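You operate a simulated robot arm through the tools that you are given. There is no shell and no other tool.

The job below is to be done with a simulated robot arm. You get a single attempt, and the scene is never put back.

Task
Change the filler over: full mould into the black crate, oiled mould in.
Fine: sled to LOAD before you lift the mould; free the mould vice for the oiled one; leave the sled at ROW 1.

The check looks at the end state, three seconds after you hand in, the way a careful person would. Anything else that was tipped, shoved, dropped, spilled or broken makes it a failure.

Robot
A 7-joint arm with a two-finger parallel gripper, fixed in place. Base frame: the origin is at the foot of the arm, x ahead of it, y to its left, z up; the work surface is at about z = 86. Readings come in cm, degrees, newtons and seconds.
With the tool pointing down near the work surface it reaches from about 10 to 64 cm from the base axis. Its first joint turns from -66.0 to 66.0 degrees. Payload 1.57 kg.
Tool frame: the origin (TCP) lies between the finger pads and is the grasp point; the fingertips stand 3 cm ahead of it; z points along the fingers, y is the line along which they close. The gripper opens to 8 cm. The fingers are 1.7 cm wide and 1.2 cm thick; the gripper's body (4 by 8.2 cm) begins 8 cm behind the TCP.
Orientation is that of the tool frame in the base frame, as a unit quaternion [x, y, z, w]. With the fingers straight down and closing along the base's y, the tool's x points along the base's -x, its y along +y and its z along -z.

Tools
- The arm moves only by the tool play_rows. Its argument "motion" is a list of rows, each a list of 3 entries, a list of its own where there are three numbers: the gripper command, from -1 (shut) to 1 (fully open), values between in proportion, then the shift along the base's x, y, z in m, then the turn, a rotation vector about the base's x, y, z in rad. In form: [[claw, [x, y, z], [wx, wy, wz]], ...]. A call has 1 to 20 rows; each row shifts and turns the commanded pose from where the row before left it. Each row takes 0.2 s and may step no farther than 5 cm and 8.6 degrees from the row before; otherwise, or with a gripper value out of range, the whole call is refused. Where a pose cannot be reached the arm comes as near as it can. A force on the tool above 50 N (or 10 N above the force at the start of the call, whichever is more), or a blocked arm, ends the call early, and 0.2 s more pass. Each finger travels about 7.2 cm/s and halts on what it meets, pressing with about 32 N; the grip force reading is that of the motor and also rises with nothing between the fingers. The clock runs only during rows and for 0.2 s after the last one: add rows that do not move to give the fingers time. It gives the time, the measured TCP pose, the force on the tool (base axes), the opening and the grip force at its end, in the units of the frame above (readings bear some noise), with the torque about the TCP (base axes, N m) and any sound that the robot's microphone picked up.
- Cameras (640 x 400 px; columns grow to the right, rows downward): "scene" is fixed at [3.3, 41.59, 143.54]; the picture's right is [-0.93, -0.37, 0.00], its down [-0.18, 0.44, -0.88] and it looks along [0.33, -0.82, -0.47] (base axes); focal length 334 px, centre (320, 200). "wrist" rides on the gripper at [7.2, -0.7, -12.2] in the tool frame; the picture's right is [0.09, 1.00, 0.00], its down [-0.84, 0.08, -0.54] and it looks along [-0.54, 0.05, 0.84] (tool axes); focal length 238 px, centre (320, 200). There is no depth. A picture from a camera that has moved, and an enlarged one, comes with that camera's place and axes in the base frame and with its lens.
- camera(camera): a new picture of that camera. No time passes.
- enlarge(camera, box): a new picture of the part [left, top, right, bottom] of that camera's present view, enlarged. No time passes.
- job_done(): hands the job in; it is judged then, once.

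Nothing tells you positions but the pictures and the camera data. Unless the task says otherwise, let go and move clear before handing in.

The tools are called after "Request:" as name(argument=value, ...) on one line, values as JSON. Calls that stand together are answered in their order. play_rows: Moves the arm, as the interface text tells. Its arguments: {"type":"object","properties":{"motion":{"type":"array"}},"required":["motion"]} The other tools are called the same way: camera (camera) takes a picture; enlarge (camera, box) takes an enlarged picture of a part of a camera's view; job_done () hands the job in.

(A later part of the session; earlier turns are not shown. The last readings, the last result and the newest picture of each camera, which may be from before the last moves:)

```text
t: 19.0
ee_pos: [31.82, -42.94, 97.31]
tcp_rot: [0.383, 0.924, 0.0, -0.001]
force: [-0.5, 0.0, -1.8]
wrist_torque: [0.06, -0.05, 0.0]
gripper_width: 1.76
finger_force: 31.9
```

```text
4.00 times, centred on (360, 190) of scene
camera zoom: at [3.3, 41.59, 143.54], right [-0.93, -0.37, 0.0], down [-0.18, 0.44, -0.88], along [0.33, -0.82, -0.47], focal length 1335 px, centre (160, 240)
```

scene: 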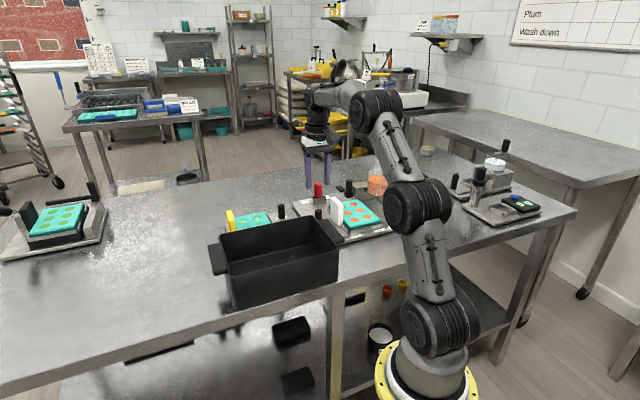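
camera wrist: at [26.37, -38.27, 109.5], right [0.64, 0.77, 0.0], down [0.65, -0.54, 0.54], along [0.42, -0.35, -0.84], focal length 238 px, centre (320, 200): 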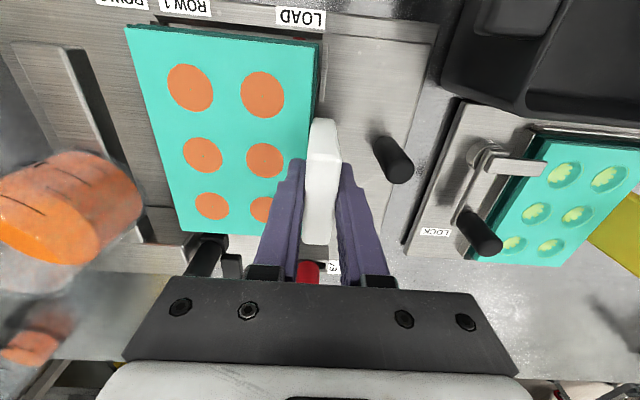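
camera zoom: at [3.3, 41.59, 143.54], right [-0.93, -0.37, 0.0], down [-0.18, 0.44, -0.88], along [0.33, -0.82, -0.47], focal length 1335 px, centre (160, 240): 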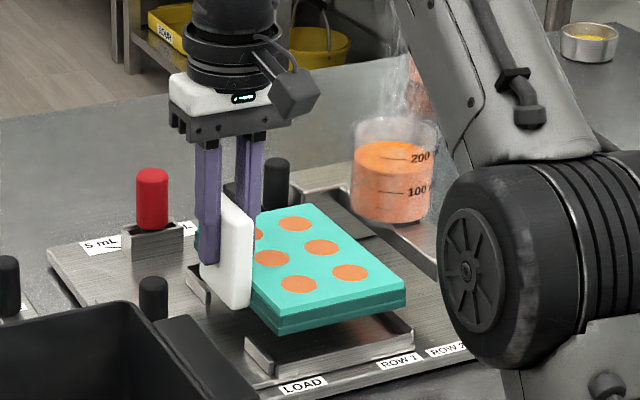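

The mould is off the sled and level. I'll raise it to about z=108, then carry it over the crate while turning 90° counter-clockwise.

Request:
play_rows(motion=[[-1, [0, 0, 0.015], [0, 0, 0]], [-1, [0, 0, 0.018], [0, 0, 0]], [-1, [0, 0, 0.018], [0, 0, 0]], [-1, [0, 0, 0.018], [0, 0, 0]], [-1, [0, 0, 0.018], [0, 0, 0]], [-1, [0, 0, 0.015], [0, 0, 0]], [-1, [0, 0, 0.008], [0, 0, 0]], [-1, [0, 0, 0], [0, 0, 0]]])

Request:
play_rows(motion=[[-1, [0.001, 0.01, 0], [0, 0, 0.05]], [-1, [0.0018, 0.018, 0], [0, 0, 0.1]], [-1, [0.0018, 0.0195, 0], [0, 0, 0.105]], [-1, [0.0018, 0.0195, 0], [0, 0, 0.105]], [-1, [0.0018, 0.0195, 0], [0, 0, 0.105]], [-1, [0.0018, 0.0195, 0], [0, 0, 0.105]], [-1, [0.0018, 0.0195, 0], [0, 0, 0.105]], [-1, [0.0018, 0.0195, 0], [0, 0, 0.105]], [-1, [0.0018, 0.0195, 0], [0, 0, 0.105]], [-1, [0.0018, 0.0195, 0], [0, 0, 0.105]], [-1, [0.0018, 0.0195, 0], [0, 0, 0.105]], [-1, [0.0018, 0.0195, 0], [0, 0, 0.105]], [-1, [0.0018, 0.0195, 0], [0, 0, 0.105]], [-1, [0.0018, 0.0195, 0], [0, 0, 0.105]], [-1, [0.0018, 0.018, 0], [0, 0, 0.1]], [-1, [0.001, 0.0135, 0], [0, 0, 0.0608]], [-1, [0, 0, 0], [0, 0, 0]]])

Request:
camera(camera="wrist")

Request:
camera(camera="scene")

```text
t: 20.8
ee_pos: [31.91, -43.04, 108.36]
tcp_rot: [0.382, 0.924, 0.0, 0.0]
force: [-0.3, -0.4, -0.4]
wrist_torque: [0.07, -0.06, 0.04]
gripper_width: 1.76
finger_force: 32.1
```

```text
t: 24.4
ee_pos: [34.55, -13.68, 108.31]
tcp_rot: [-0.383, 0.924, 0.0, 0.0]
force: [0.3, -0.9, -0.6]
wrist_torque: [0.01, 0.05, 0.0]
gripper_width: 1.77
finger_force: 31.7
```

```text
taken
camera wrist: at [30.03, -19.12, 120.51], right [-0.77, 0.64, 0.0], down [0.54, 0.65, 0.54], along [0.35, 0.42, -0.84], focal length 238 px, centre (320, 200)
```

wrist: 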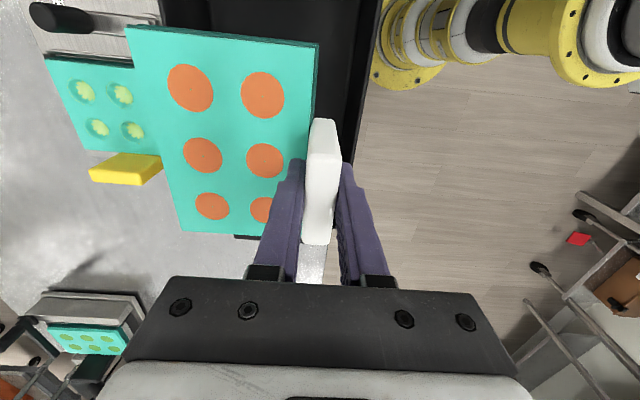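

```text
taken
```

scene: 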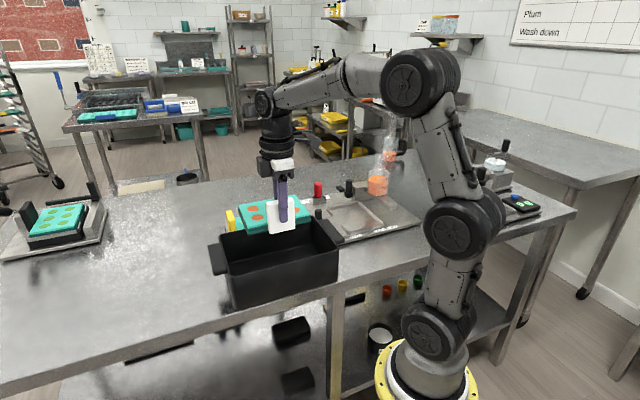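

The mould is over the crate, held level. I'll check clearances to the crate rim before lowering.

Request:
enlarge(camera="wrist", box=[140, 0, 420, 260])

Request:
enlarge(camera="scene", box=[200, 150, 350, 310])

```text
1.54 times, centred on (280, 130) of wrist
camera zoom: at [30.03, -19.12, 120.51], right [-0.77, 0.64, 0.0], down [0.54, 0.65, 0.54], along [0.35, 0.42, -0.84], focal length 367 px, centre (382, 308)
```

zoom: 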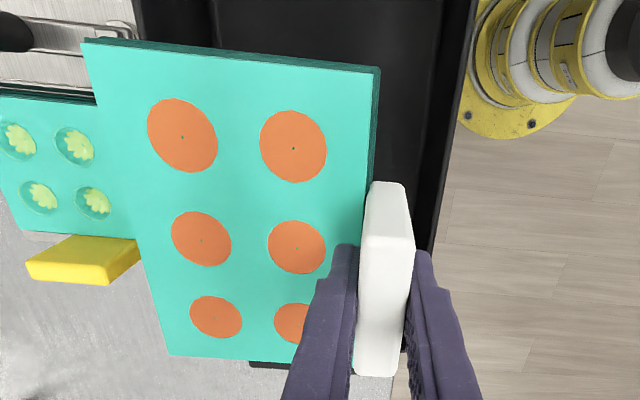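

```text
2.50 times, centred on (275, 230) of scene
camera zoom: at [3.3, 41.59, 143.54], right [-0.93, -0.37, 0.0], down [-0.18, 0.44, -0.88], along [0.33, -0.82, -0.47], focal length 835 px, centre (432, 125)
```

zoom: 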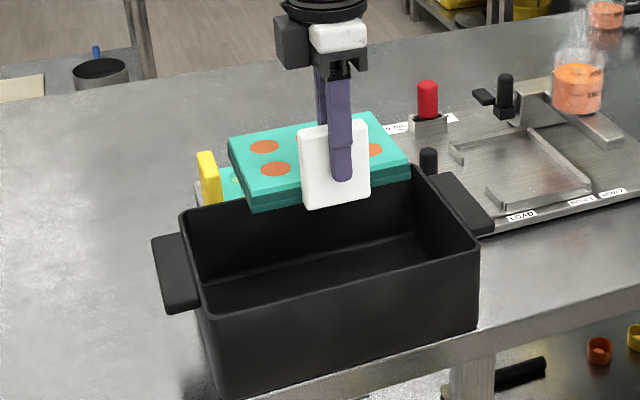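

Clearances look good: about 0.7 cm on each side across the width and plenty along the length. I'll lower into the crate, stopping just above the floor.

Request:
play_rows(motion=[[-1, [-0.001, 0.001, -0.012], [0, 0, 0]], [-1, [0, 0, -0.018], [0, 0, 0]], [-1, [0, 0, -0.018], [0, 0, 0]], [-1, [0, 0, -0.018], [0, 0, 0]], [-1, [0, 0, -0.018], [0, 0, 0]], [-1, [0, 0, 0], [0, 0, 0]]])

Request:
camera(camera="wrist")

Request:
enlarge(camera="scene", box=[200, 150, 350, 310])

```text
t: 25.8
ee_pos: [34.58, -13.56, 100.02]
tcp_rot: [-0.383, 0.924, 0.0, -0.001]
force: [1.1, 0.2, -1.0]
wrist_torque: [0.05, 0.04, 0.01]
gripper_width: 1.77
finger_force: 31.9
```

```text
taken
camera wrist: at [29.93, -19.06, 112.12], right [-0.77, 0.64, 0.0], down [0.54, 0.65, 0.54], along [0.35, 0.42, -0.84], focal length 238 px, centre (320, 200)
```

wrist: 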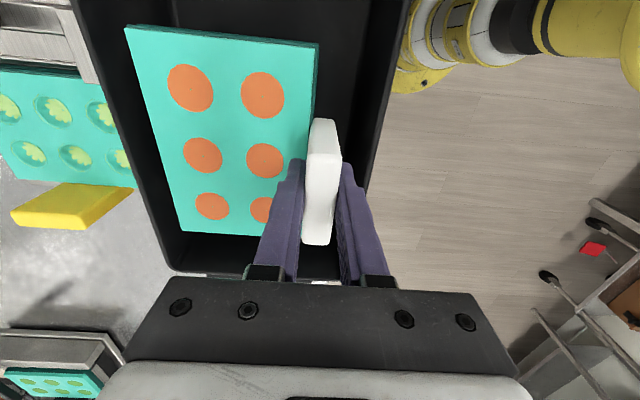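

```text
2.50 times, centred on (275, 230) of scene
camera zoom: at [3.3, 41.59, 143.54], right [-0.93, -0.37, 0.0], down [-0.18, 0.44, -0.88], along [0.33, -0.82, -0.47], focal length 835 px, centre (432, 125)
```

zoom: 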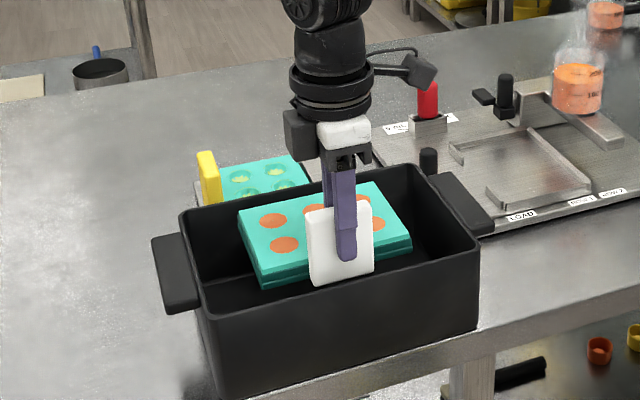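

The mould is just entering the crate, with more room on the far side, so I'll shift 0.4 cm that way while lowering to near the floor.

Request:
play_rows(motion=[[-1, [0.0014, -0.0014, -0.01], [0, 0, 0]], [-1, [0.0014, -0.0014, -0.012], [0, 0, 0]], [-1, [0, 0, -0.012], [0, 0, 0]], [-1, [0, 0, -0.012], [0, 0, 0]], [-1, [0, 0, -0.006], [0, 0, 0]], [-1, [0, 0, 0], [0, 0, 0]]])

Request:
camera(camera="wrist")

Request:
enlarge(camera="scene", box=[200, 180, 350, 310])

```text
t: 27.2
ee_pos: [34.62, -13.76, 94.79]
tcp_rot: [-0.384, 0.923, 0.0, 0.0]
force: [-0.7, 1.0, -0.7]
wrist_torque: [0.03, 0.06, -0.03]
gripper_width: 1.78
finger_force: 32.1
```

```text
taken
camera wrist: at [30.16, -19.31, 106.91], right [-0.77, 0.64, 0.0], down [0.54, 0.65, 0.54], along [0.35, 0.42, -0.84], focal length 238 px, centre (320, 200)
```

wrist: 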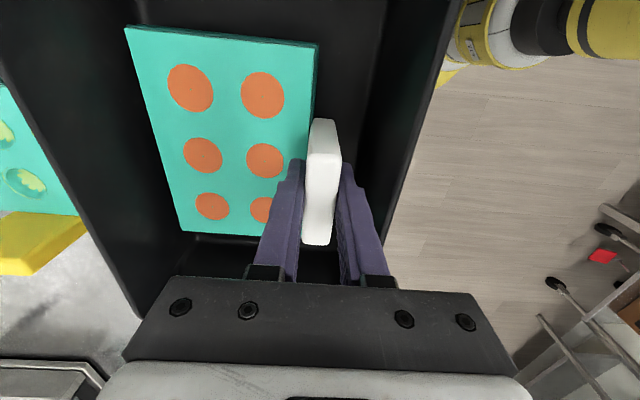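

```text
3.08 times, centred on (275, 245) of scene
camera zoom: at [3.3, 41.59, 143.54], right [-0.93, -0.37, 0.0], down [-0.18, 0.44, -0.88], along [0.33, -0.82, -0.47], focal length 1027 px, centre (458, 62)
```

zoom: 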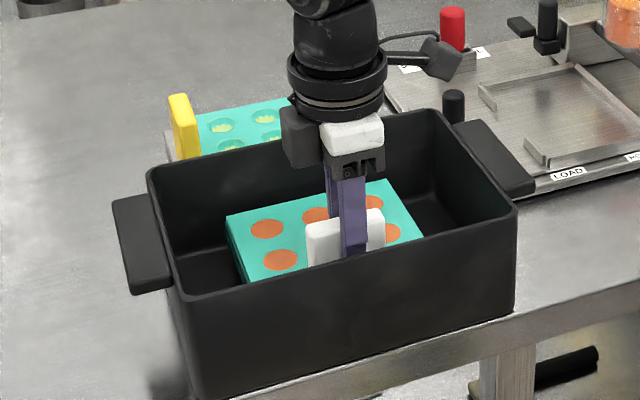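

Now I'll touch down slowly, watching the force.

Request:
play_rows(motion=[[-1, [0, 0, -0.003], [0, 0, 0]], [-1, [0, 0, -0.003], [0, 0, 0]], [-1, [0, 0, -0.002], [0, 0, 0]], [-1, [0, 0, 0], [0, 0, 0]]])

Request:
play_rows(motion=[[-1, [0, 0, -0.002], [0, 0, 0]], [-1, [0, 0, -0.001], [0, 0, 0]], [-1, [0, 0, 0], [0, 0, 0]]])

```text
t: 28.2
ee_pos: [34.67, -13.73, 93.95]
tcp_rot: [-0.383, 0.924, -0.001, 0.0]
force: [-0.6, 0.8, -1.0]
wrist_torque: [0.07, 0.03, 0.0]
gripper_width: 1.76
finger_force: 32.3
```

```text
t: 29.0
ee_pos: [34.79, -13.91, 93.6]
tcp_rot: [-0.384, 0.923, 0.0, 0.0]
force: [0.3, 0.9, -0.7]
wrist_torque: [0.04, 0.03, -0.03]
gripper_width: 1.75
finger_force: 31.8
```

No contact yet at TCP z=93.6, so I'll keep easing down.

Request:
play_rows(motion=[[-1, [0, 0, -0.002], [0, 0, 0]], [-1, [0, 0, -0.001], [0, 0, 0]], [-1, [0, 0, 0], [0, 0, 0]]])

Request:
enlarge(camera="scene", box=[240, 200, 330, 270])

```text
t: 29.8
ee_pos: [34.85, -13.82, 93.35]
tcp_rot: [-0.384, 0.923, 0.0, 0.0]
force: [0.2, 0.1, -1.2]
wrist_torque: [0.08, 0.05, 0.06]
gripper_width: 1.77
finger_force: 32.0
```

```text
5.71 times, centred on (285, 235) of scene
camera zoom: at [3.3, 41.59, 143.54], right [-0.93, -0.37, 0.0], down [-0.18, 0.44, -0.88], along [0.33, -0.82, -0.47], focal length 1908 px, centre (520, 0)
```

zoom: 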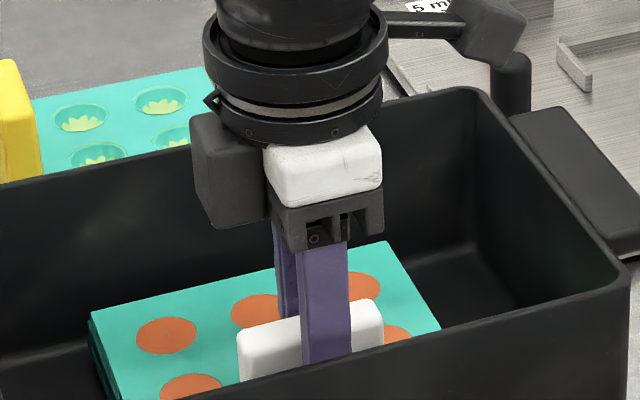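

Request:
play_rows(motion=[[-1, [0, 0, -0.0015], [0, 0, 0]], [-1, [0, 0, -0.0015], [0, 0, 0]], [-1, [0, 0, 0], [0, 0, 0]]])

Request:
play_rows(motion=[[-1, [0, 0, -0.0015], [0, 0, 0]], [-1, [0, 0, -0.0015], [0, 0, 0]], [-1, [0, 0, 0], [0, 0, 0]]])

```text
t: 30.6
ee_pos: [34.77, -13.83, 93.07]
tcp_rot: [-0.383, 0.924, 0.001, 0.0]
force: [-0.4, -0.5, -0.6]
wrist_torque: [0.06, 0.04, 0.01]
gripper_width: 1.76
finger_force: 31.8
```

```text
t: 31.4
ee_pos: [34.83, -13.82, 92.75]
tcp_rot: [-0.383, 0.924, 0.0, 0.0]
force: [0.3, 0.2, -1.1]
wrist_torque: [0.02, 0.05, -0.01]
gripper_width: 1.75
finger_force: 32.1
```

Request:
play_rows(motion=[[-1, [0, 0, -0.0015], [0, 0, 0]], [-1, [0, 0, -0.0015], [0, 0, 0]], [-1, [0, 0, 0], [0, 0, 0]]])

Request:
play_rows(motion=[[-1, [0, 0, -0.0015], [0, 0, 0]], [-1, [0, 0, -0.0015], [0, 0, 0]], [-1, [0, 0, 0], [0, 0, 0]]])

Request:
camera(camera="wrist")

```text
t: 32.2
ee_pos: [34.83, -13.89, 92.6]
tcp_rot: [-0.383, 0.924, -0.001, 0.0]
force: [-3.9, 1.7, 11.7]
wrist_torque: [-0.14, 0.43, -0.04]
gripper_width: 1.75
finger_force: 32.0
```

```text
t: 33.0
ee_pos: [34.79, -13.78, 92.3]
tcp_rot: [-0.383, 0.924, -0.002, 0.001]
force: [-8.8, 5.4, 31.7]
wrist_torque: [0.22, 0.15, -0.06]
gripper_width: 1.76
finger_force: 31.9
```

```text
taken
camera wrist: at [30.19, -19.3, 104.46], right [-0.77, 0.64, 0.0], down [0.53, 0.65, 0.54], along [0.35, 0.42, -0.84], focal length 238 px, centre (320, 200)
```

wrist: 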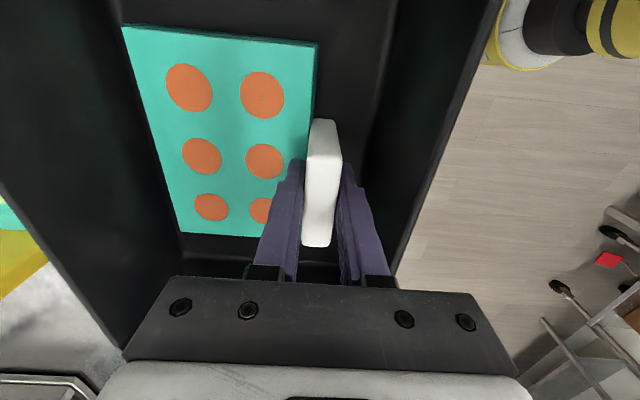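

The mould is on the crate floor, first touching at z≈92.65. I'll back off the pressure slightly, open only a little to stay off the wall, and rise.

Request:
play_rows(motion=[[-1, [0, 0, 0.0025], [0, 0, 0]], [-1, [0, 0, 0], [0, 0, 0]], [-1, [0, 0, 0], [0, 0, 0]]])

Request:
play_rows(motion=[[-0.3, [0, 0, 0], [0, 0, 0]], [-0.3, [0, 0, 0], [0, 0, 0]], [-0.3, [0, 0, 0], [0, 0, 0]], [-0.3, [0, 0, 0.005], [0, 0, 0]], [-0.3, [0, 0, 0.01], [0, 0, 0]], [-0.3, [0, 0, 0.01], [0, 0, 0]], [-0.3, [0, 0, 0], [0, 0, 0]]])

Request:
camera(camera="wrist")

Request:
enlarge(camera="scene", box=[200, 180, 350, 310])

```text
t: 33.8
ee_pos: [34.77, -13.7, 92.33]
tcp_rot: [-0.383, 0.924, 0.0, 0.0]
force: [2.4, -0.6, 2.3]
wrist_torque: [0.17, -0.52, -0.01]
gripper_width: 1.76
finger_force: 32.2
```

```text
t: 35.4
ee_pos: [34.8, -13.76, 94.85]
tcp_rot: [-0.384, 0.923, 0.0, 0.001]
force: [-0.5, -0.3, -0.6]
wrist_torque: [0.01, 0.02, 0.0]
gripper_width: 2.82
finger_force: 0.0
```

```text
taken
camera wrist: at [30.23, -19.25, 107.1], right [-0.77, 0.64, 0.0], down [0.54, 0.65, 0.54], along [0.35, 0.42, -0.84], focal length 238 px, centre (320, 200)
```

wrist: 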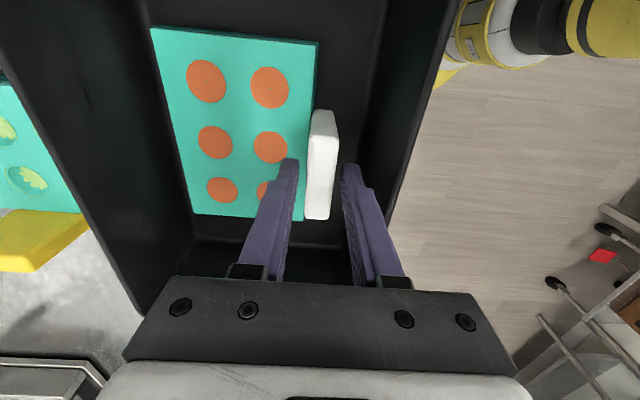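

```text
3.08 times, centred on (275, 245) of scene
camera zoom: at [3.3, 41.59, 143.54], right [-0.93, -0.37, 0.0], down [-0.18, 0.44, -0.88], along [0.33, -0.82, -0.47], focal length 1027 px, centre (458, 62)
```

zoom: 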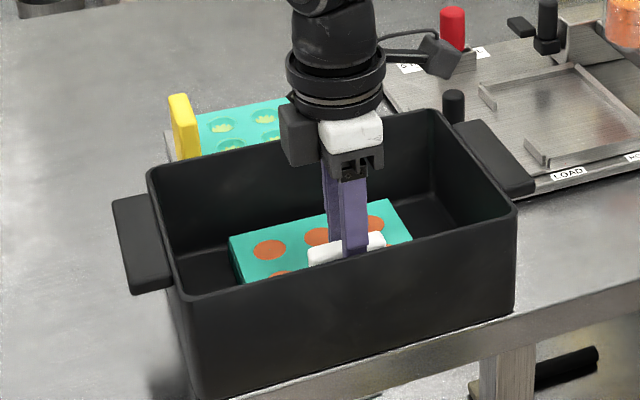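

The full mould rests flat in the crate. I'll rise clear and move over the vice lever handle, estimated at (47.2,-36.2), to inspect the lock mechanism.

Request:
play_rows(motion=[[-0.3, [0, 0, 0.03], [0, 0, 0]], [-0.3, [0, 0, 0.035], [0, 0, 0]], [0.125, [0, 0, 0.035], [0, 0, 0]], [0.125, [0, 0, 0.035], [0, 0, 0]], [0.125, [0.021, -0.037, 0], [0, 0, 0]], [0.125, [0.021, -0.037, 0], [0, 0, 0]], [0.125, [0.021, -0.038, 0], [0, 0, 0]], [0.125, [0.021, -0.038, 0], [0, 0, 0]], [0.125, [0.02, -0.037, 0], [0, 0, 0]], [0.125, [0.02, -0.037, 0], [0, 0, 0]], [0.125, [0, 0, 0], [0, 0, 0]]])

Request:
camera(camera="wrist")

Request:
camera(camera="scene")

```text
t: 37.8
ee_pos: [47.06, -36.19, 108.38]
tcp_rot: [-0.384, 0.923, 0.0, 0.0]
force: [-0.4, 0.8, 0.2]
wrist_torque: [0.01, 0.03, 0.03]
gripper_width: 4.51
finger_force: 0.2
```

```text
taken
camera wrist: at [42.5, -41.74, 120.55], right [-0.77, 0.64, 0.0], down [0.54, 0.65, 0.54], along [0.35, 0.42, -0.84], focal length 238 px, centre (320, 200)
```

wrist: 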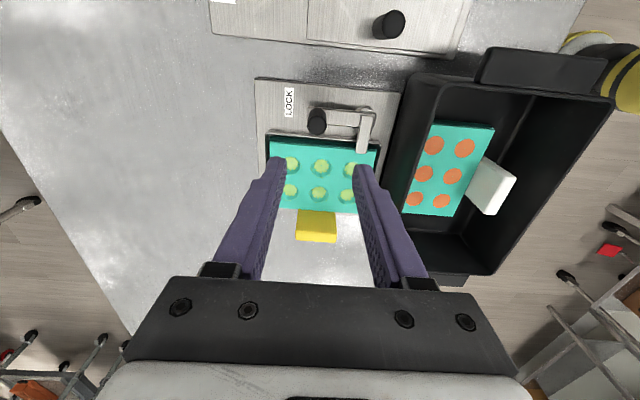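

```text
taken
```

scene: 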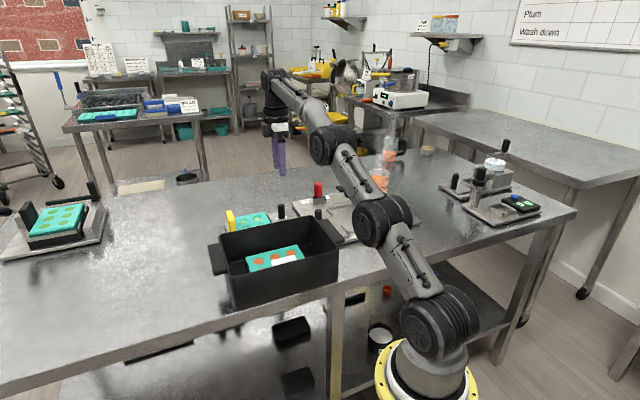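

Request:
enlarge(camera="wrist", box=[240, 70, 410, 250])

Request:
enlarge(camera="scene", box=[215, 185, 335, 260])

```text
2.22 times, centred on (325, 160) of wrist
camera zoom: at [42.5, -41.74, 120.55], right [-0.77, 0.64, 0.0], down [0.54, 0.65, 0.54], along [0.35, 0.42, -0.84], focal length 530 px, centre (309, 289)
```

zoom: 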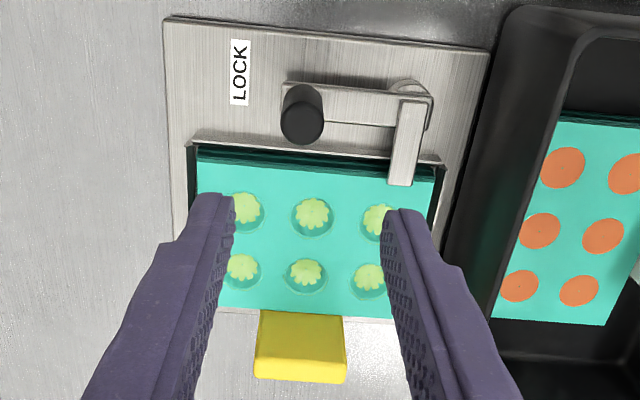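

```text
5.33 times, centred on (275, 222) of scene
camera zoom: at [3.3, 41.59, 143.54], right [-0.93, -0.37, 0.0], down [-0.18, 0.44, -0.88], along [0.33, -0.82, -0.47], focal length 1780 px, centre (560, 80)
```

zoom: 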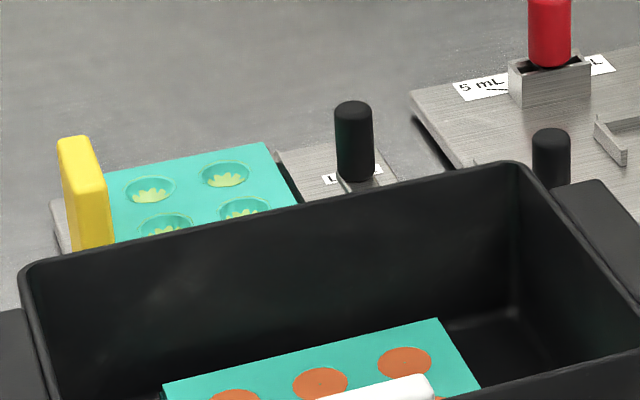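

The lever pivots near (43,-32.4), with its handle at about (47.2,-36.4) at LOCK and the clamp finger over the mould. Swinging the handle toward the filler side should take the finger off. I'd like to cage the handle loosely and turn the tool with it, so I'll first test in the air that the wrist can make that turn.

Request:
play_rows(motion=[[0.125, [0, 0, 0], [0, 0, -0.1428]], [0.125, [0, 0, 0], [0, 0, -0.1428]], [0.125, [0, 0, 0], [0, 0, -0.1428]], [0.125, [0, 0, 0], [0, 0, -0.1428]], [0.125, [0, 0, 0], [0, 0, -0.1428]], [0.125, [0, 0, 0], [0, 0, -0.1428]], [0.125, [0, 0, 0], [0, 0, -0.1428]], [0.125, [0, 0, 0], [0, 0, -0.1428]], [0.125, [0, 0, 0], [0, 0, -0.1428]], [0.125, [0, 0, 0], [0, 0, -0.1428]], [0.125, [0, 0, 0], [0, 0, -0.1428]], [0.125, [0, 0, 0], [0, 0, 0]]])

Request:
camera(camera="wrist")

```text
t: 40.4
ee_pos: [47.08, -36.26, 108.39]
tcp_rot: [0.383, 0.924, 0.001, 0.0]
force: [0.4, 0.1, -0.1]
wrist_torque: [0.0, 0.01, 0.0]
gripper_width: 4.49
finger_force: 0.0
```

```text
taken
camera wrist: at [41.68, -31.55, 120.59], right [0.64, 0.77, 0.0], down [0.65, -0.54, 0.54], along [0.42, -0.35, -0.84], focal length 238 px, centre (320, 200)
```

wrist: 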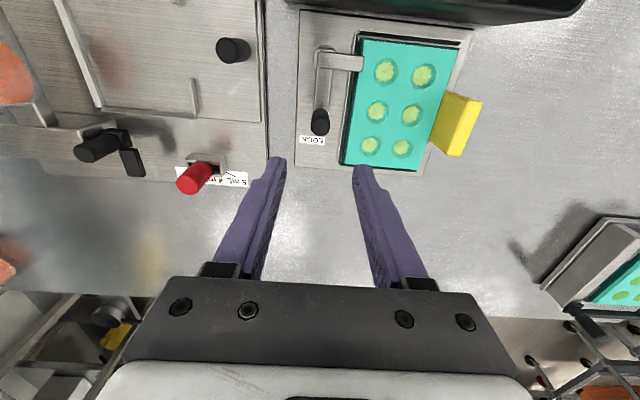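

Request:
enlarge(camera="wrist", box=[200, 0, 500, 185])

Request:
enlarge(camera="wrist", box=[290, 20, 390, 150])

```text
2.13 times, centred on (350, 92) of wrist
camera zoom: at [41.68, -31.55, 120.59], right [0.64, 0.77, 0.0], down [0.65, -0.54, 0.54], along [0.42, -0.35, -0.84], focal length 508 px, centre (256, 429)
```

zoom: 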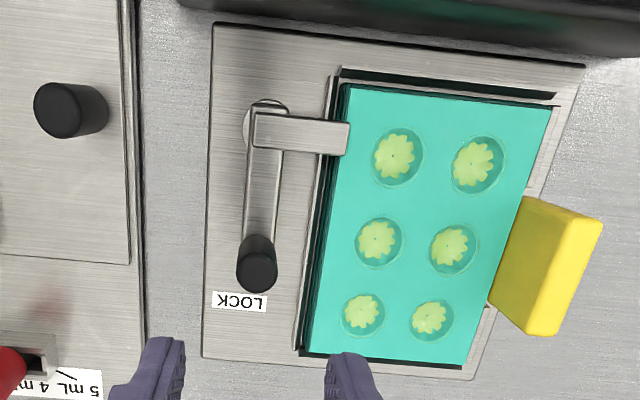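

```text
3.08 times, centred on (340, 85) of wrist
camera zoom: at [41.68, -31.55, 120.59], right [0.64, 0.77, 0.0], down [0.65, -0.54, 0.54], along [0.42, -0.35, -0.84], focal length 733 px, centre (258, 554)
```

zoom: 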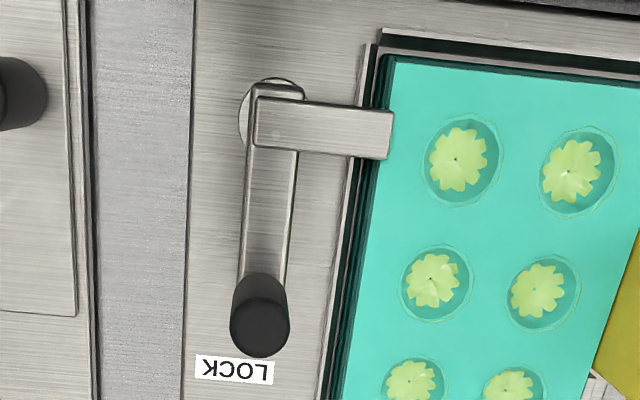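

The view confirms it: pivot near (42.8,-32.0), handle near (47.2,-36.3). Now I'll test the wrist turning a further 90° in the air.

Request:
play_rows(motion=[[0.125, [0, 0, 0], [0, 0, -0.1428]], [0.125, [0, 0, 0], [0, 0, -0.1428]], [0.125, [0, 0, 0], [0, 0, -0.1428]], [0.125, [0, 0, 0], [0, 0, -0.1428]], [0.125, [0, 0, 0], [0, 0, -0.1428]], [0.125, [0, 0, 0], [0, 0, -0.1428]], [0.125, [0, 0, 0], [0, 0, -0.1428]], [0.125, [0, 0, 0], [0, 0, -0.1428]], [0.125, [0, 0, 0], [0, 0, -0.1428]], [0.125, [0, 0, 0], [0, 0, -0.1428]], [0.125, [0, 0, 0], [0, 0, -0.1428]], [0.125, [0, 0, 0], [0, 0, 0]]])

Request:
camera(camera="wrist")

```text
t: 43.0
ee_pos: [47.18, -36.2, 108.44]
tcp_rot: [0.924, 0.382, -0.001, 0.001]
force: [0.5, 0.6, 0.3]
wrist_torque: [-0.02, -0.03, -0.03]
gripper_width: 4.5
finger_force: 0.2
```

```text
taken
camera wrist: at [51.83, -30.61, 120.57], right [0.77, -0.64, 0.0], down [-0.54, -0.65, 0.54], along [-0.35, -0.42, -0.84], focal length 238 px, centre (320, 200)
```

wrist: 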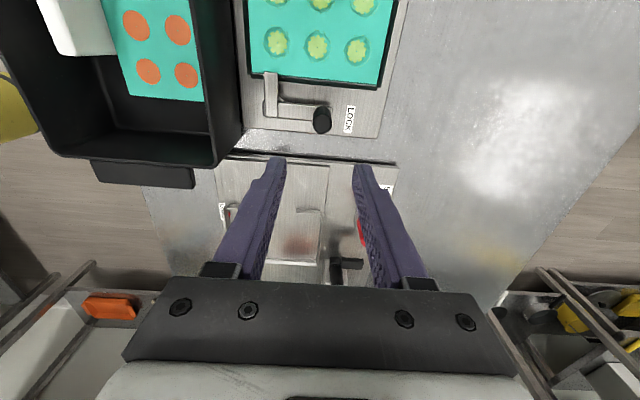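

The wrist can make the whole turn. I'll turn back, set the opening to about 3.4 cm, and check alignment over the handle.

Request:
play_rows(motion=[[-0.15, [0, 0, 0], [0, 0, 0.1428]], [-0.15, [0, 0, 0], [0, 0, 0.1428]], [-0.15, [0, 0, 0], [0, 0, 0.1428]], [-0.15, [0, 0, 0], [0, 0, 0.1428]], [-0.15, [0, 0, 0], [0, 0, 0.1428]], [-0.15, [0, 0, 0], [0, 0, 0.1428]], [-0.15, [0, 0, 0], [0, 0, 0.1428]], [-0.15, [0, 0, 0], [0, 0, 0.1428]], [-0.15, [0, 0, 0], [0, 0, 0.1428]], [-0.15, [0, 0, 0], [0, 0, 0.1428]], [-0.15, [0, 0, 0], [0, 0, 0.1428]], [-0.15, [0, -0.001, -0.03], [0, 0, 0]], [-0.15, [0, 0, -0.03], [0, 0, 0]], [-0.15, [0, 0, 0], [0, 0, 0]]])

Request:
camera(camera="wrist")

Request:
enlarge(camera="scene", box=[215, 140, 345, 240])

```text
t: 46.0
ee_pos: [47.26, -36.25, 102.4]
tcp_rot: [0.381, 0.924, 0.0, 0.0]
force: [-0.1, -0.1, 0.6]
wrist_torque: [-0.02, 0.0, -0.02]
gripper_width: 3.42
finger_force: 0.1
```

```text
taken
camera wrist: at [41.7, -31.6, 114.55], right [0.64, 0.77, 0.0], down [0.65, -0.54, 0.54], along [0.42, -0.35, -0.84], focal length 238 px, centre (320, 200)
```

wrist: 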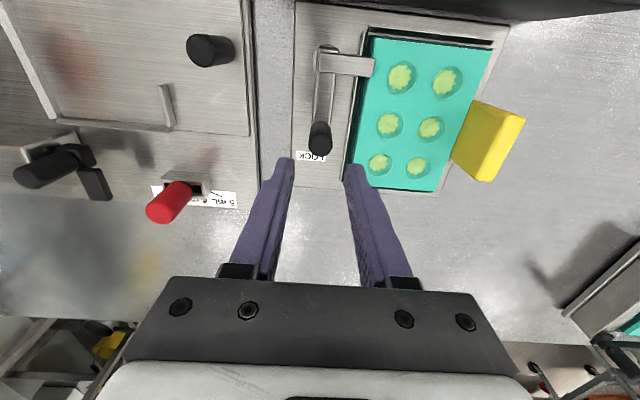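

```text
4.00 times, centred on (280, 190) of scene
camera zoom: at [3.3, 41.59, 143.54], right [-0.93, -0.37, 0.0], down [-0.18, 0.44, -0.88], along [0.33, -0.82, -0.47], focal length 1335 px, centre (480, 240)
```

zoom: 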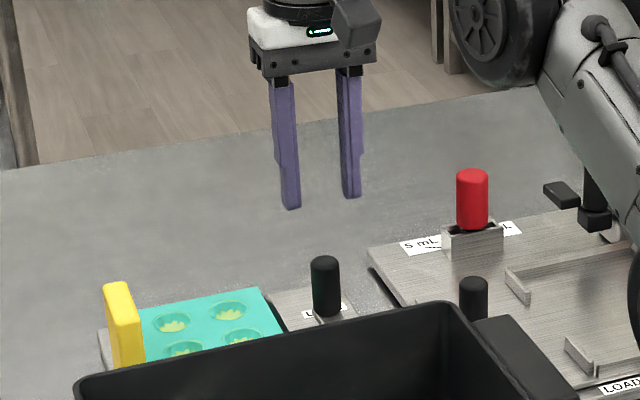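

Handle is centred between the fingers. I'll lower to cage it.

Request:
play_rows(motion=[[-0.15, [0, 0, -0.025], [0, 0, 0]], [-0.15, [0, 0, -0.025], [0, 0, 0]], [-0.15, [0, 0, -0.02], [0, 0, 0]], [-0.15, [0, 0, -0.012], [0, 0, 0]], [-0.15, [0, 0, 0], [0, 0, 0]]])

Request:
camera(camera="wrist")

Request:
enlarge(camera="scene", box=[215, 140, 345, 240])

```text
t: 47.2
ee_pos: [47.15, -36.28, 94.24]
tcp_rot: [0.382, 0.924, 0.0, 0.0]
force: [-0.9, 0.6, -0.7]
wrist_torque: [0.0, -0.03, -0.03]
gripper_width: 3.4
finger_force: 0.0
```

```text
taken
camera wrist: at [41.66, -31.66, 106.36], right [0.64, 0.77, 0.0], down [0.65, -0.54, 0.54], along [0.42, -0.35, -0.84], focal length 238 px, centre (320, 200)
```

wrist: 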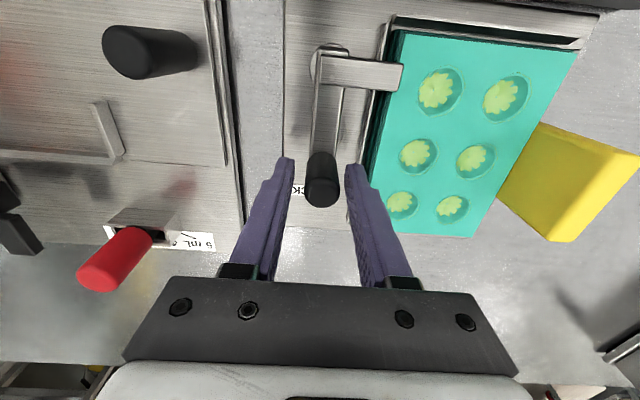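

```text
4.00 times, centred on (280, 190) of scene
camera zoom: at [3.3, 41.59, 143.54], right [-0.93, -0.37, 0.0], down [-0.18, 0.44, -0.88], along [0.33, -0.82, -0.47], focal length 1335 px, centre (480, 240)
```

zoom: 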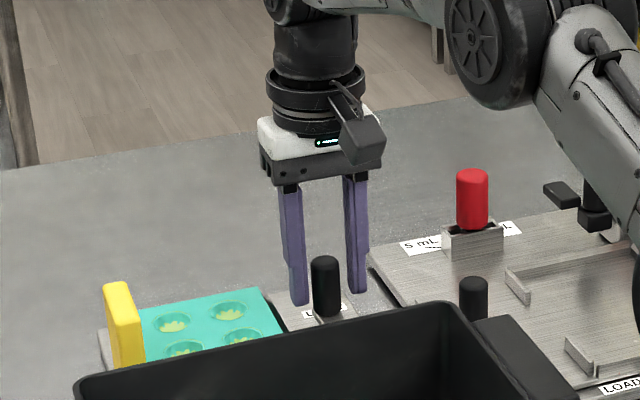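

The handle is caged. I'll swing the lever the first 30° toward the filler, rotating the tool with it.

Request:
play_rows(motion=[[-0.15, [-0.00447, -0.00411, 0], [0, 0, -0.0995]], [-0.15, [-0.00514, -0.00388, 0], [0, 0, -0.1047]], [-0.15, [-0.00552, -0.00331, 0], [0, 0, -0.1047]], [-0.15, [-0.00583, -0.00272, 0], [0, 0, -0.1047]], [-0.15, [-0.00609, -0.0021, 0], [0, 0, -0.1047]], [-0.15, [0, 0, 0], [0, 0, 0]]])

Request:
camera(camera="wrist")

Request:
enlarge(camera="scene", box=[215, 140, 345, 240])

```text
t: 48.6
ee_pos: [44.52, -37.94, 94.29]
tcp_rot: [0.606, 0.795, 0.001, 0.0]
force: [1.3, -0.4, 0.6]
wrist_torque: [0.01, -0.02, -0.02]
gripper_width: 3.43
finger_force: 0.1
```

```text
taken
camera wrist: at [42.03, -31.11, 106.39], right [0.94, 0.35, 0.0], down [0.29, -0.79, 0.54], along [0.19, -0.51, -0.84], focal length 238 px, centre (320, 200)
```

wrist: 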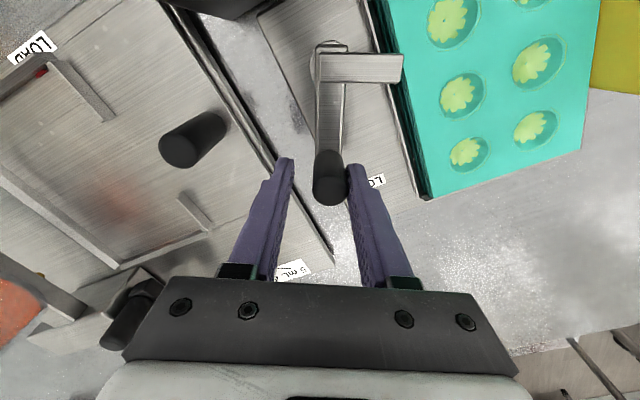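

```text
4.00 times, centred on (280, 190) of scene
camera zoom: at [3.3, 41.59, 143.54], right [-0.93, -0.37, 0.0], down [-0.18, 0.44, -0.88], along [0.33, -0.82, -0.47], focal length 1335 px, centre (480, 240)
```

zoom: 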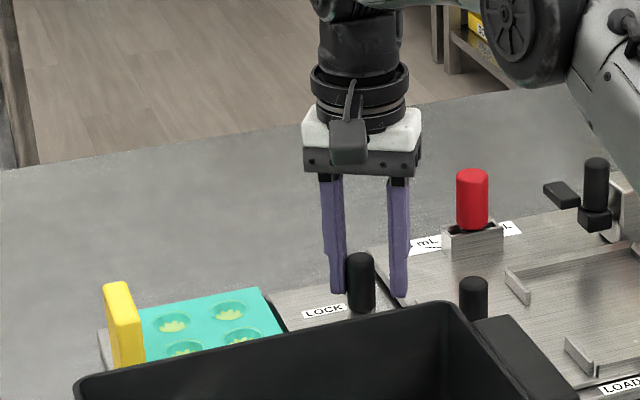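

The lever is turning freely. I'll continue another 30°.

Request:
play_rows(motion=[[-0.15, [-0.00627, -0.00145, 0], [0, 0, -0.1047]], [-0.15, [-0.00639, -0.00078, 0], [0, 0, -0.1047]], [-0.15, [-0.00644, -0.00011, 0], [0, 0, -0.1047]], [-0.15, [-0.00641, 0.00056, 0], [0, 0, -0.1047]], [-0.15, [-0.00632, 0.00123, 0], [0, 0, -0.1047]], [-0.15, [0, 0, 0], [0, 0, 0]]])

Request:
camera(camera="wrist")

Request:
enlarge(camera="scene", box=[215, 140, 345, 240])

```text
t: 50.0
ee_pos: [41.26, -38.02, 94.21]
tcp_rot: [0.792, 0.61, 0.0, 0.0]
force: [-0.6, -0.1, -0.2]
wrist_torque: [-0.01, 0.0, -0.03]
gripper_width: 3.42
finger_force: 0.2
```

```text
taken
camera wrist: at [42.53, -30.77, 106.37], right [0.99, -0.16, 0.0], down [-0.14, -0.83, 0.54], along [-0.09, -0.53, -0.84], focal length 238 px, centre (320, 200)
```

wrist: 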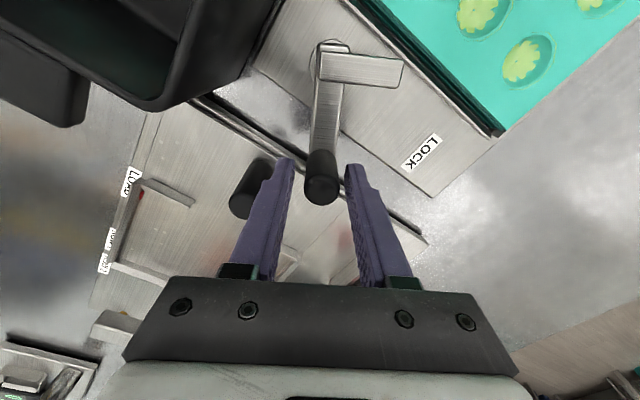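

```text
4.00 times, centred on (280, 190) of scene
camera zoom: at [3.3, 41.59, 143.54], right [-0.93, -0.37, 0.0], down [-0.18, 0.44, -0.88], along [0.33, -0.82, -0.47], focal length 1335 px, centre (480, 240)
```

zoom: 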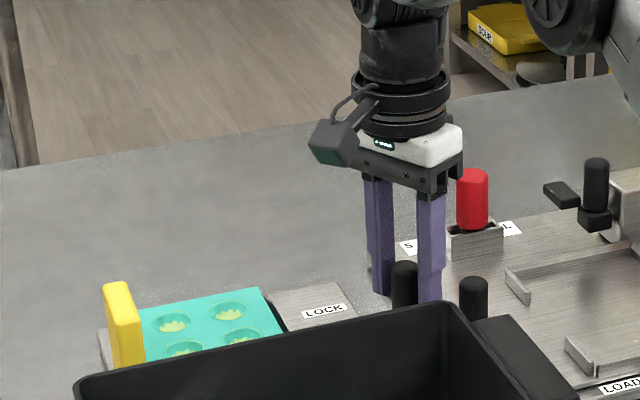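

The clamp finger is already clear of the mould. I'll go a bit further toward 90°, watching the gap to the sled peg.

Request:
play_rows(motion=[[-0.15, [-0.00615, 0.00188, 0], [0, 0, -0.1047]], [-0.15, [-0.00593, 0.00251, 0], [0, 0, -0.1047]], [-0.15, [0, 0, 0], [0, 0, 0]]])

Request:
camera(camera="wrist")

Request:
enlarge(camera="scene", box=[255, 140, 385, 240])

```text
t: 50.8
ee_pos: [40.16, -37.51, 94.17]
tcp_rot: [0.851, 0.525, 0.001, 0.001]
force: [15.4, 0.4, -1.6]
wrist_torque: [0.05, 0.05, 0.2]
gripper_width: 4.61
finger_force: 6.9
```

```text
taken
camera wrist: at [42.87, -30.7, 106.45], right [0.93, -0.36, 0.0], down [-0.31, -0.78, 0.54], along [-0.19, -0.51, -0.84], focal length 238 px, centre (320, 200)
```

wrist: 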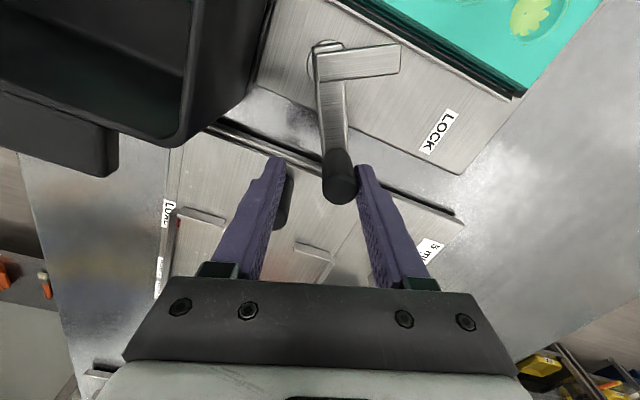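

```text
4.00 times, centred on (320, 190) of scene
camera zoom: at [3.34, 41.59, 143.54], right [-0.93, -0.37, 0.0], down [-0.18, 0.44, -0.88], along [0.33, -0.82, -0.47], focal length 1335 px, centre (320, 240)
```

zoom: 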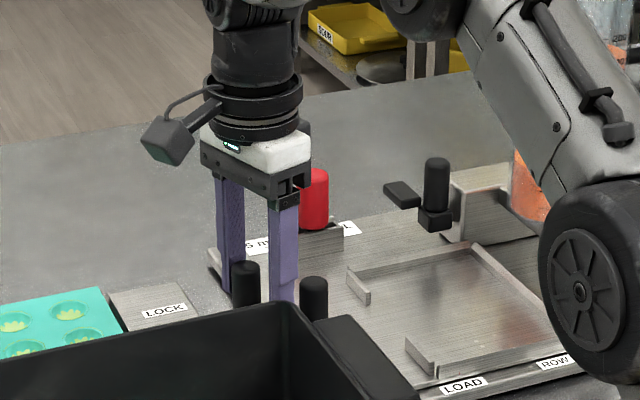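

The lever hit its end stop (the trailing finger is being pushed open), so it's fully open. I'll back off one step, then lift away.

Request:
play_rows(motion=[[-0.15, [0.006, -0.0025, 0], [0, 0, 0.06]], [-0.15, [0.002, -0.0005, 0], [0, 0, 0]], [-0.15, [0, 0, 0], [0, 0, 0]]])

Request:
camera(camera="wrist")

```text
t: 51.6
ee_pos: [40.79, -37.82, 94.08]
tcp_rot: [0.835, 0.55, -0.002, -0.001]
force: [-0.7, 0.0, 0.2]
wrist_torque: [0.03, -0.04, 0.03]
gripper_width: 3.4
finger_force: 0.1
```

```text
taken
camera wrist: at [43.13, -30.88, 106.29], right [0.95, -0.31, 0.0], down [-0.26, -0.8, 0.54], along [-0.17, -0.51, -0.84], focal length 238 px, centre (320, 200)
```

wrist: 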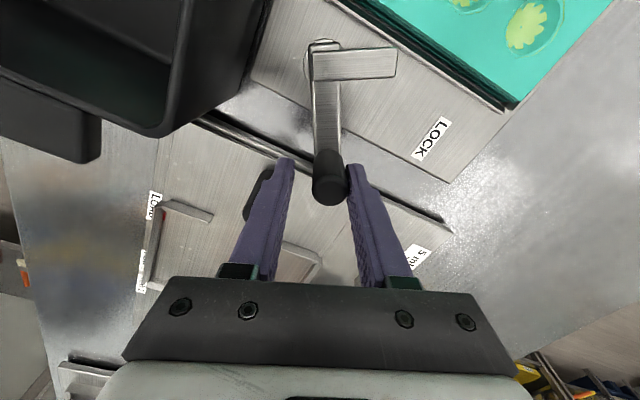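

Force is zero now. I'll rise straight up, turn back to -45° and inspect the vice, the sled and the lever.

Request:
play_rows(motion=[[-0.15, [0, 0, 0.02], [0, 0, 0]], [-0.15, [0, 0, 0.03], [0, 0, 0]], [-0.15, [0, 0, 0.03], [0, 0, 0]], [-0.15, [0, 0, 0.03], [0, 0, 0]], [-0.15, [0, 0, 0.03], [0, 0, 0]], [0.125, [0.007, 0.002, 0], [0, 0, 0.1322]], [0.125, [0.007, 0.002, 0], [0, 0, 0.1322]], [0.125, [0.007, 0.002, 0], [0, 0, 0.1322]], [0.125, [0.007, 0.002, 0], [0, 0, 0.1322]], [0.125, [0.007, 0.002, 0], [0, 0, 0.1322]], [0.125, [0.007, 0.002, 0], [0, 0, 0.1322]], [0.125, [0.007, 0.002, 0], [0, 0, 0.1322]], [0.125, [0.007, 0.002, 0], [0, 0, 0.1322]], [0.125, [0.006, 0.001, 0], [0, 0, 0.1322]], [0.125, [0, 0, 0], [0, 0, 0]]])

Request:
camera(camera="wrist")

Request:
camera(camera="scene")

Request:
enlarge(camera="scene", box=[345, 220, 390, 250])

```text
t: 54.8
ee_pos: [47.1, -36.08, 108.08]
tcp_rot: [0.381, 0.924, 0.001, 0.0]
force: [0.6, 0.5, -0.1]
wrist_torque: [0.0, -0.02, 0.04]
gripper_width: 4.49
finger_force: 0.0
```

```text
taken
camera wrist: at [41.59, -31.46, 120.38], right [0.64, 0.77, 0.0], down [0.65, -0.54, 0.54], along [0.42, -0.35, -0.84], focal length 238 px, centre (320, 200)
```

wrist: 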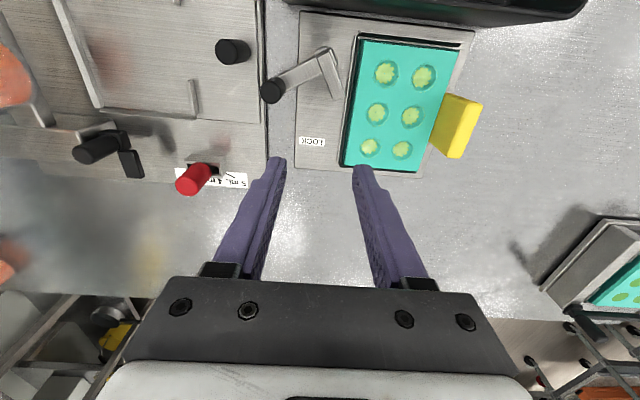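

```text
taken
```

scene: 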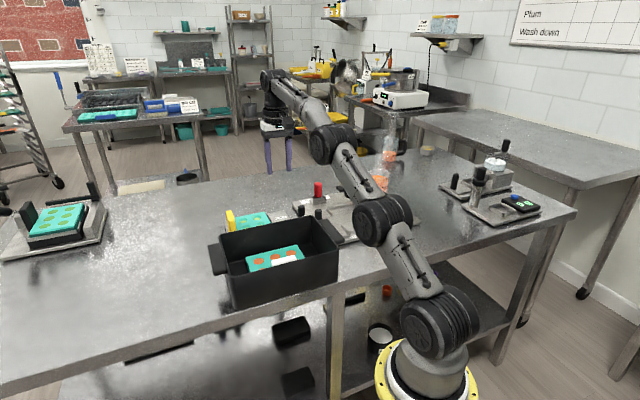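

```text
13.33 times, centred on (368, 235) of scene
camera zoom: at [3.3, 41.59, 143.54], right [-0.93, -0.37, 0.0], down [-0.18, 0.44, -0.88], along [0.33, -0.82, -0.47], focal length 4451 px, centre (-313, -267)
```

zoom: 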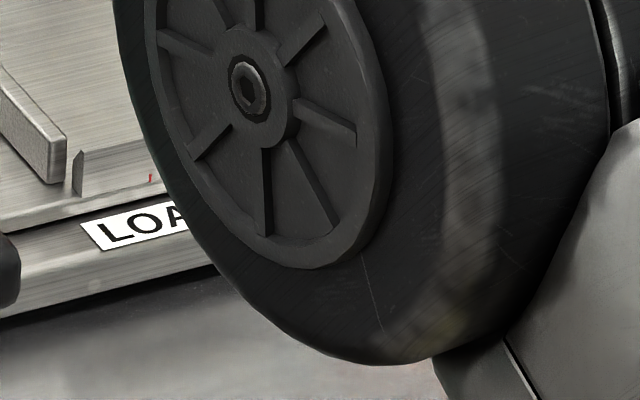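

The sled pointer is still at LOAD. I'll zoom in to check that the clamp finger is clear of the oiled mould and locate the yellow tab accurately.

Request:
enlarge(camera="wrist", box=[210, 0, 500, 190])

Request:
enlarge(camera="wrist", box=[290, 30, 390, 120])

Request:
enlarge(camera="scene", box=[215, 190, 335, 265])

```text
2.11 times, centred on (355, 95) of wrist
camera zoom: at [41.59, -31.46, 120.38], right [0.64, 0.77, 0.0], down [0.65, -0.54, 0.54], along [0.42, -0.35, -0.84], focal length 502 px, centre (246, 421)
```

zoom: 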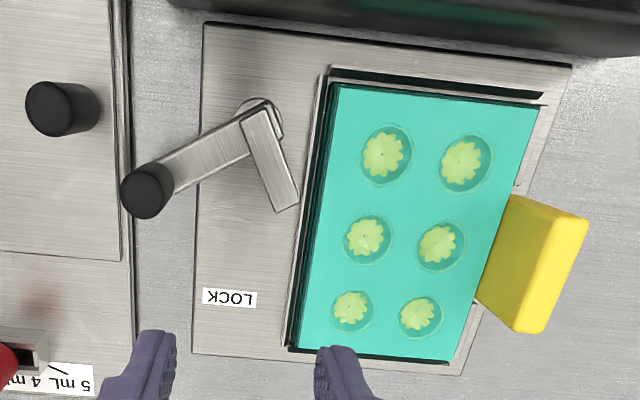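

```text
4.44 times, centred on (340, 75) of wrist
camera zoom: at [41.59, -31.46, 120.38], right [0.64, 0.77, 0.0], down [0.65, -0.54, 0.54], along [0.42, -0.35, -0.84], focal length 1059 px, centre (231, 756)
```

zoom: 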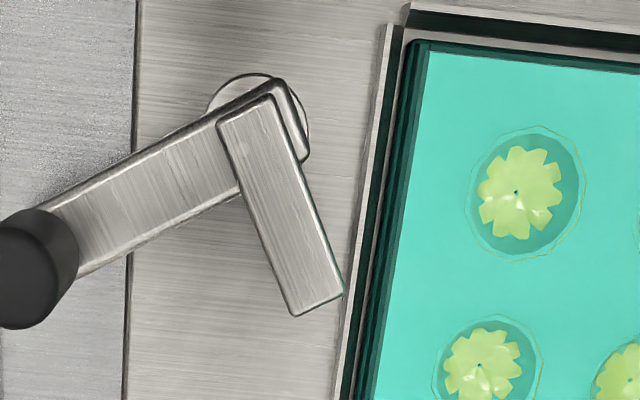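

```text
5.33 times, centred on (275, 228) of scene
camera zoom: at [3.3, 41.59, 143.54], right [-0.93, -0.37, 0.0], down [-0.18, 0.44, -0.88], along [0.33, -0.82, -0.47], focal length 1780 px, centre (560, 53)
```

zoom: 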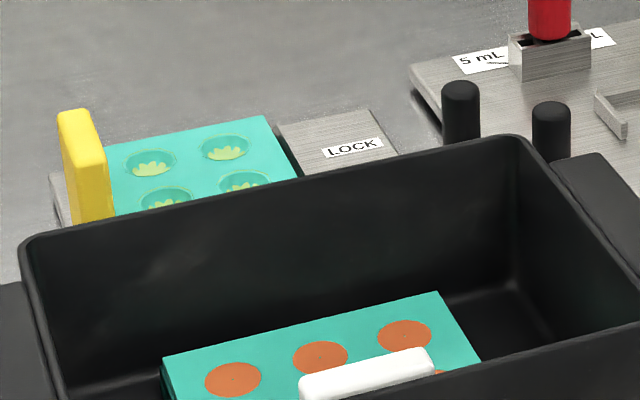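

The clamp finger is clear of the mould. The yellow tab's top is centred near (57.15,-24.6,95.2), so I'll move above it and check alignment.

Request:
play_rows(motion=[[0.125, [0.025, 0.0287, 0], [0, 0, 0]], [0.125, [0.025, 0.0287, 0], [0, 0, 0]], [0.125, [0.025, 0.0287, -0.005], [0, 0, 0]], [0.125, [0.0255, 0.0287, -0.02], [0, 0, 0]], [0.125, [0, 0, -0.02], [0, 0, 0]], [0.125, [0, 0, 0], [0, 0, 0]]])

Request:
camera(camera="wrist")

Request:
enlarge(camera="scene", box=[190, 120, 310, 240])

```text
t: 56.2
ee_pos: [56.22, -24.22, 103.17]
tcp_rot: [0.384, 0.923, 0.0, 0.0]
force: [0.3, 0.2, -0.2]
wrist_torque: [0.0, -0.03, -0.01]
gripper_width: 4.5
finger_force: 0.0
out of reach, approached as far as the arm can: row 2, 4
```

```text
taken
camera wrist: at [50.75, -19.43, 115.31], right [0.64, 0.77, 0.0], down [0.65, -0.54, 0.54], along [0.42, -0.35, -0.84], focal length 238 px, centre (320, 200)
```

wrist: 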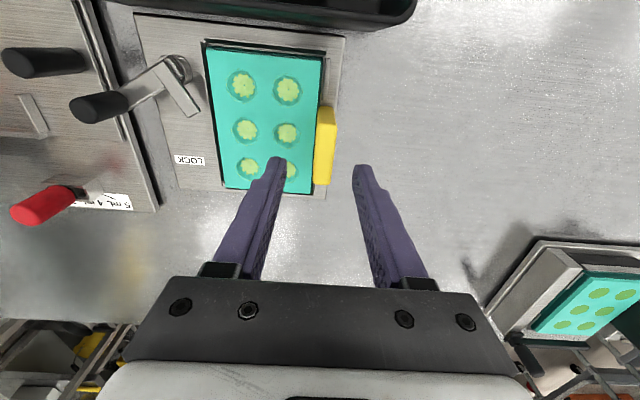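

```text
3.33 times, centred on (250, 180) of scene
camera zoom: at [3.3, 41.59, 143.54], right [-0.93, -0.37, 0.0], down [-0.18, 0.44, -0.88], along [0.33, -0.82, -0.47], focal length 1113 px, centre (553, 267)
```

zoom: 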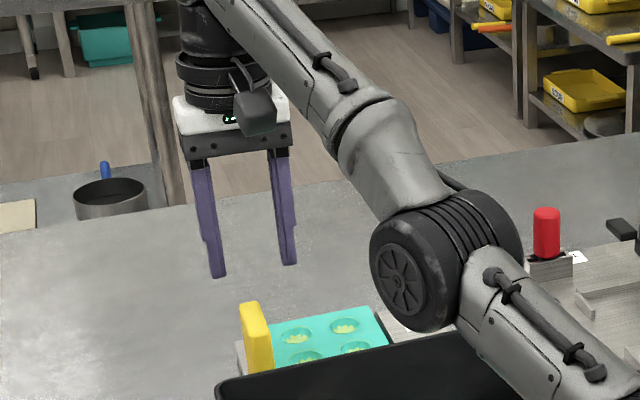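

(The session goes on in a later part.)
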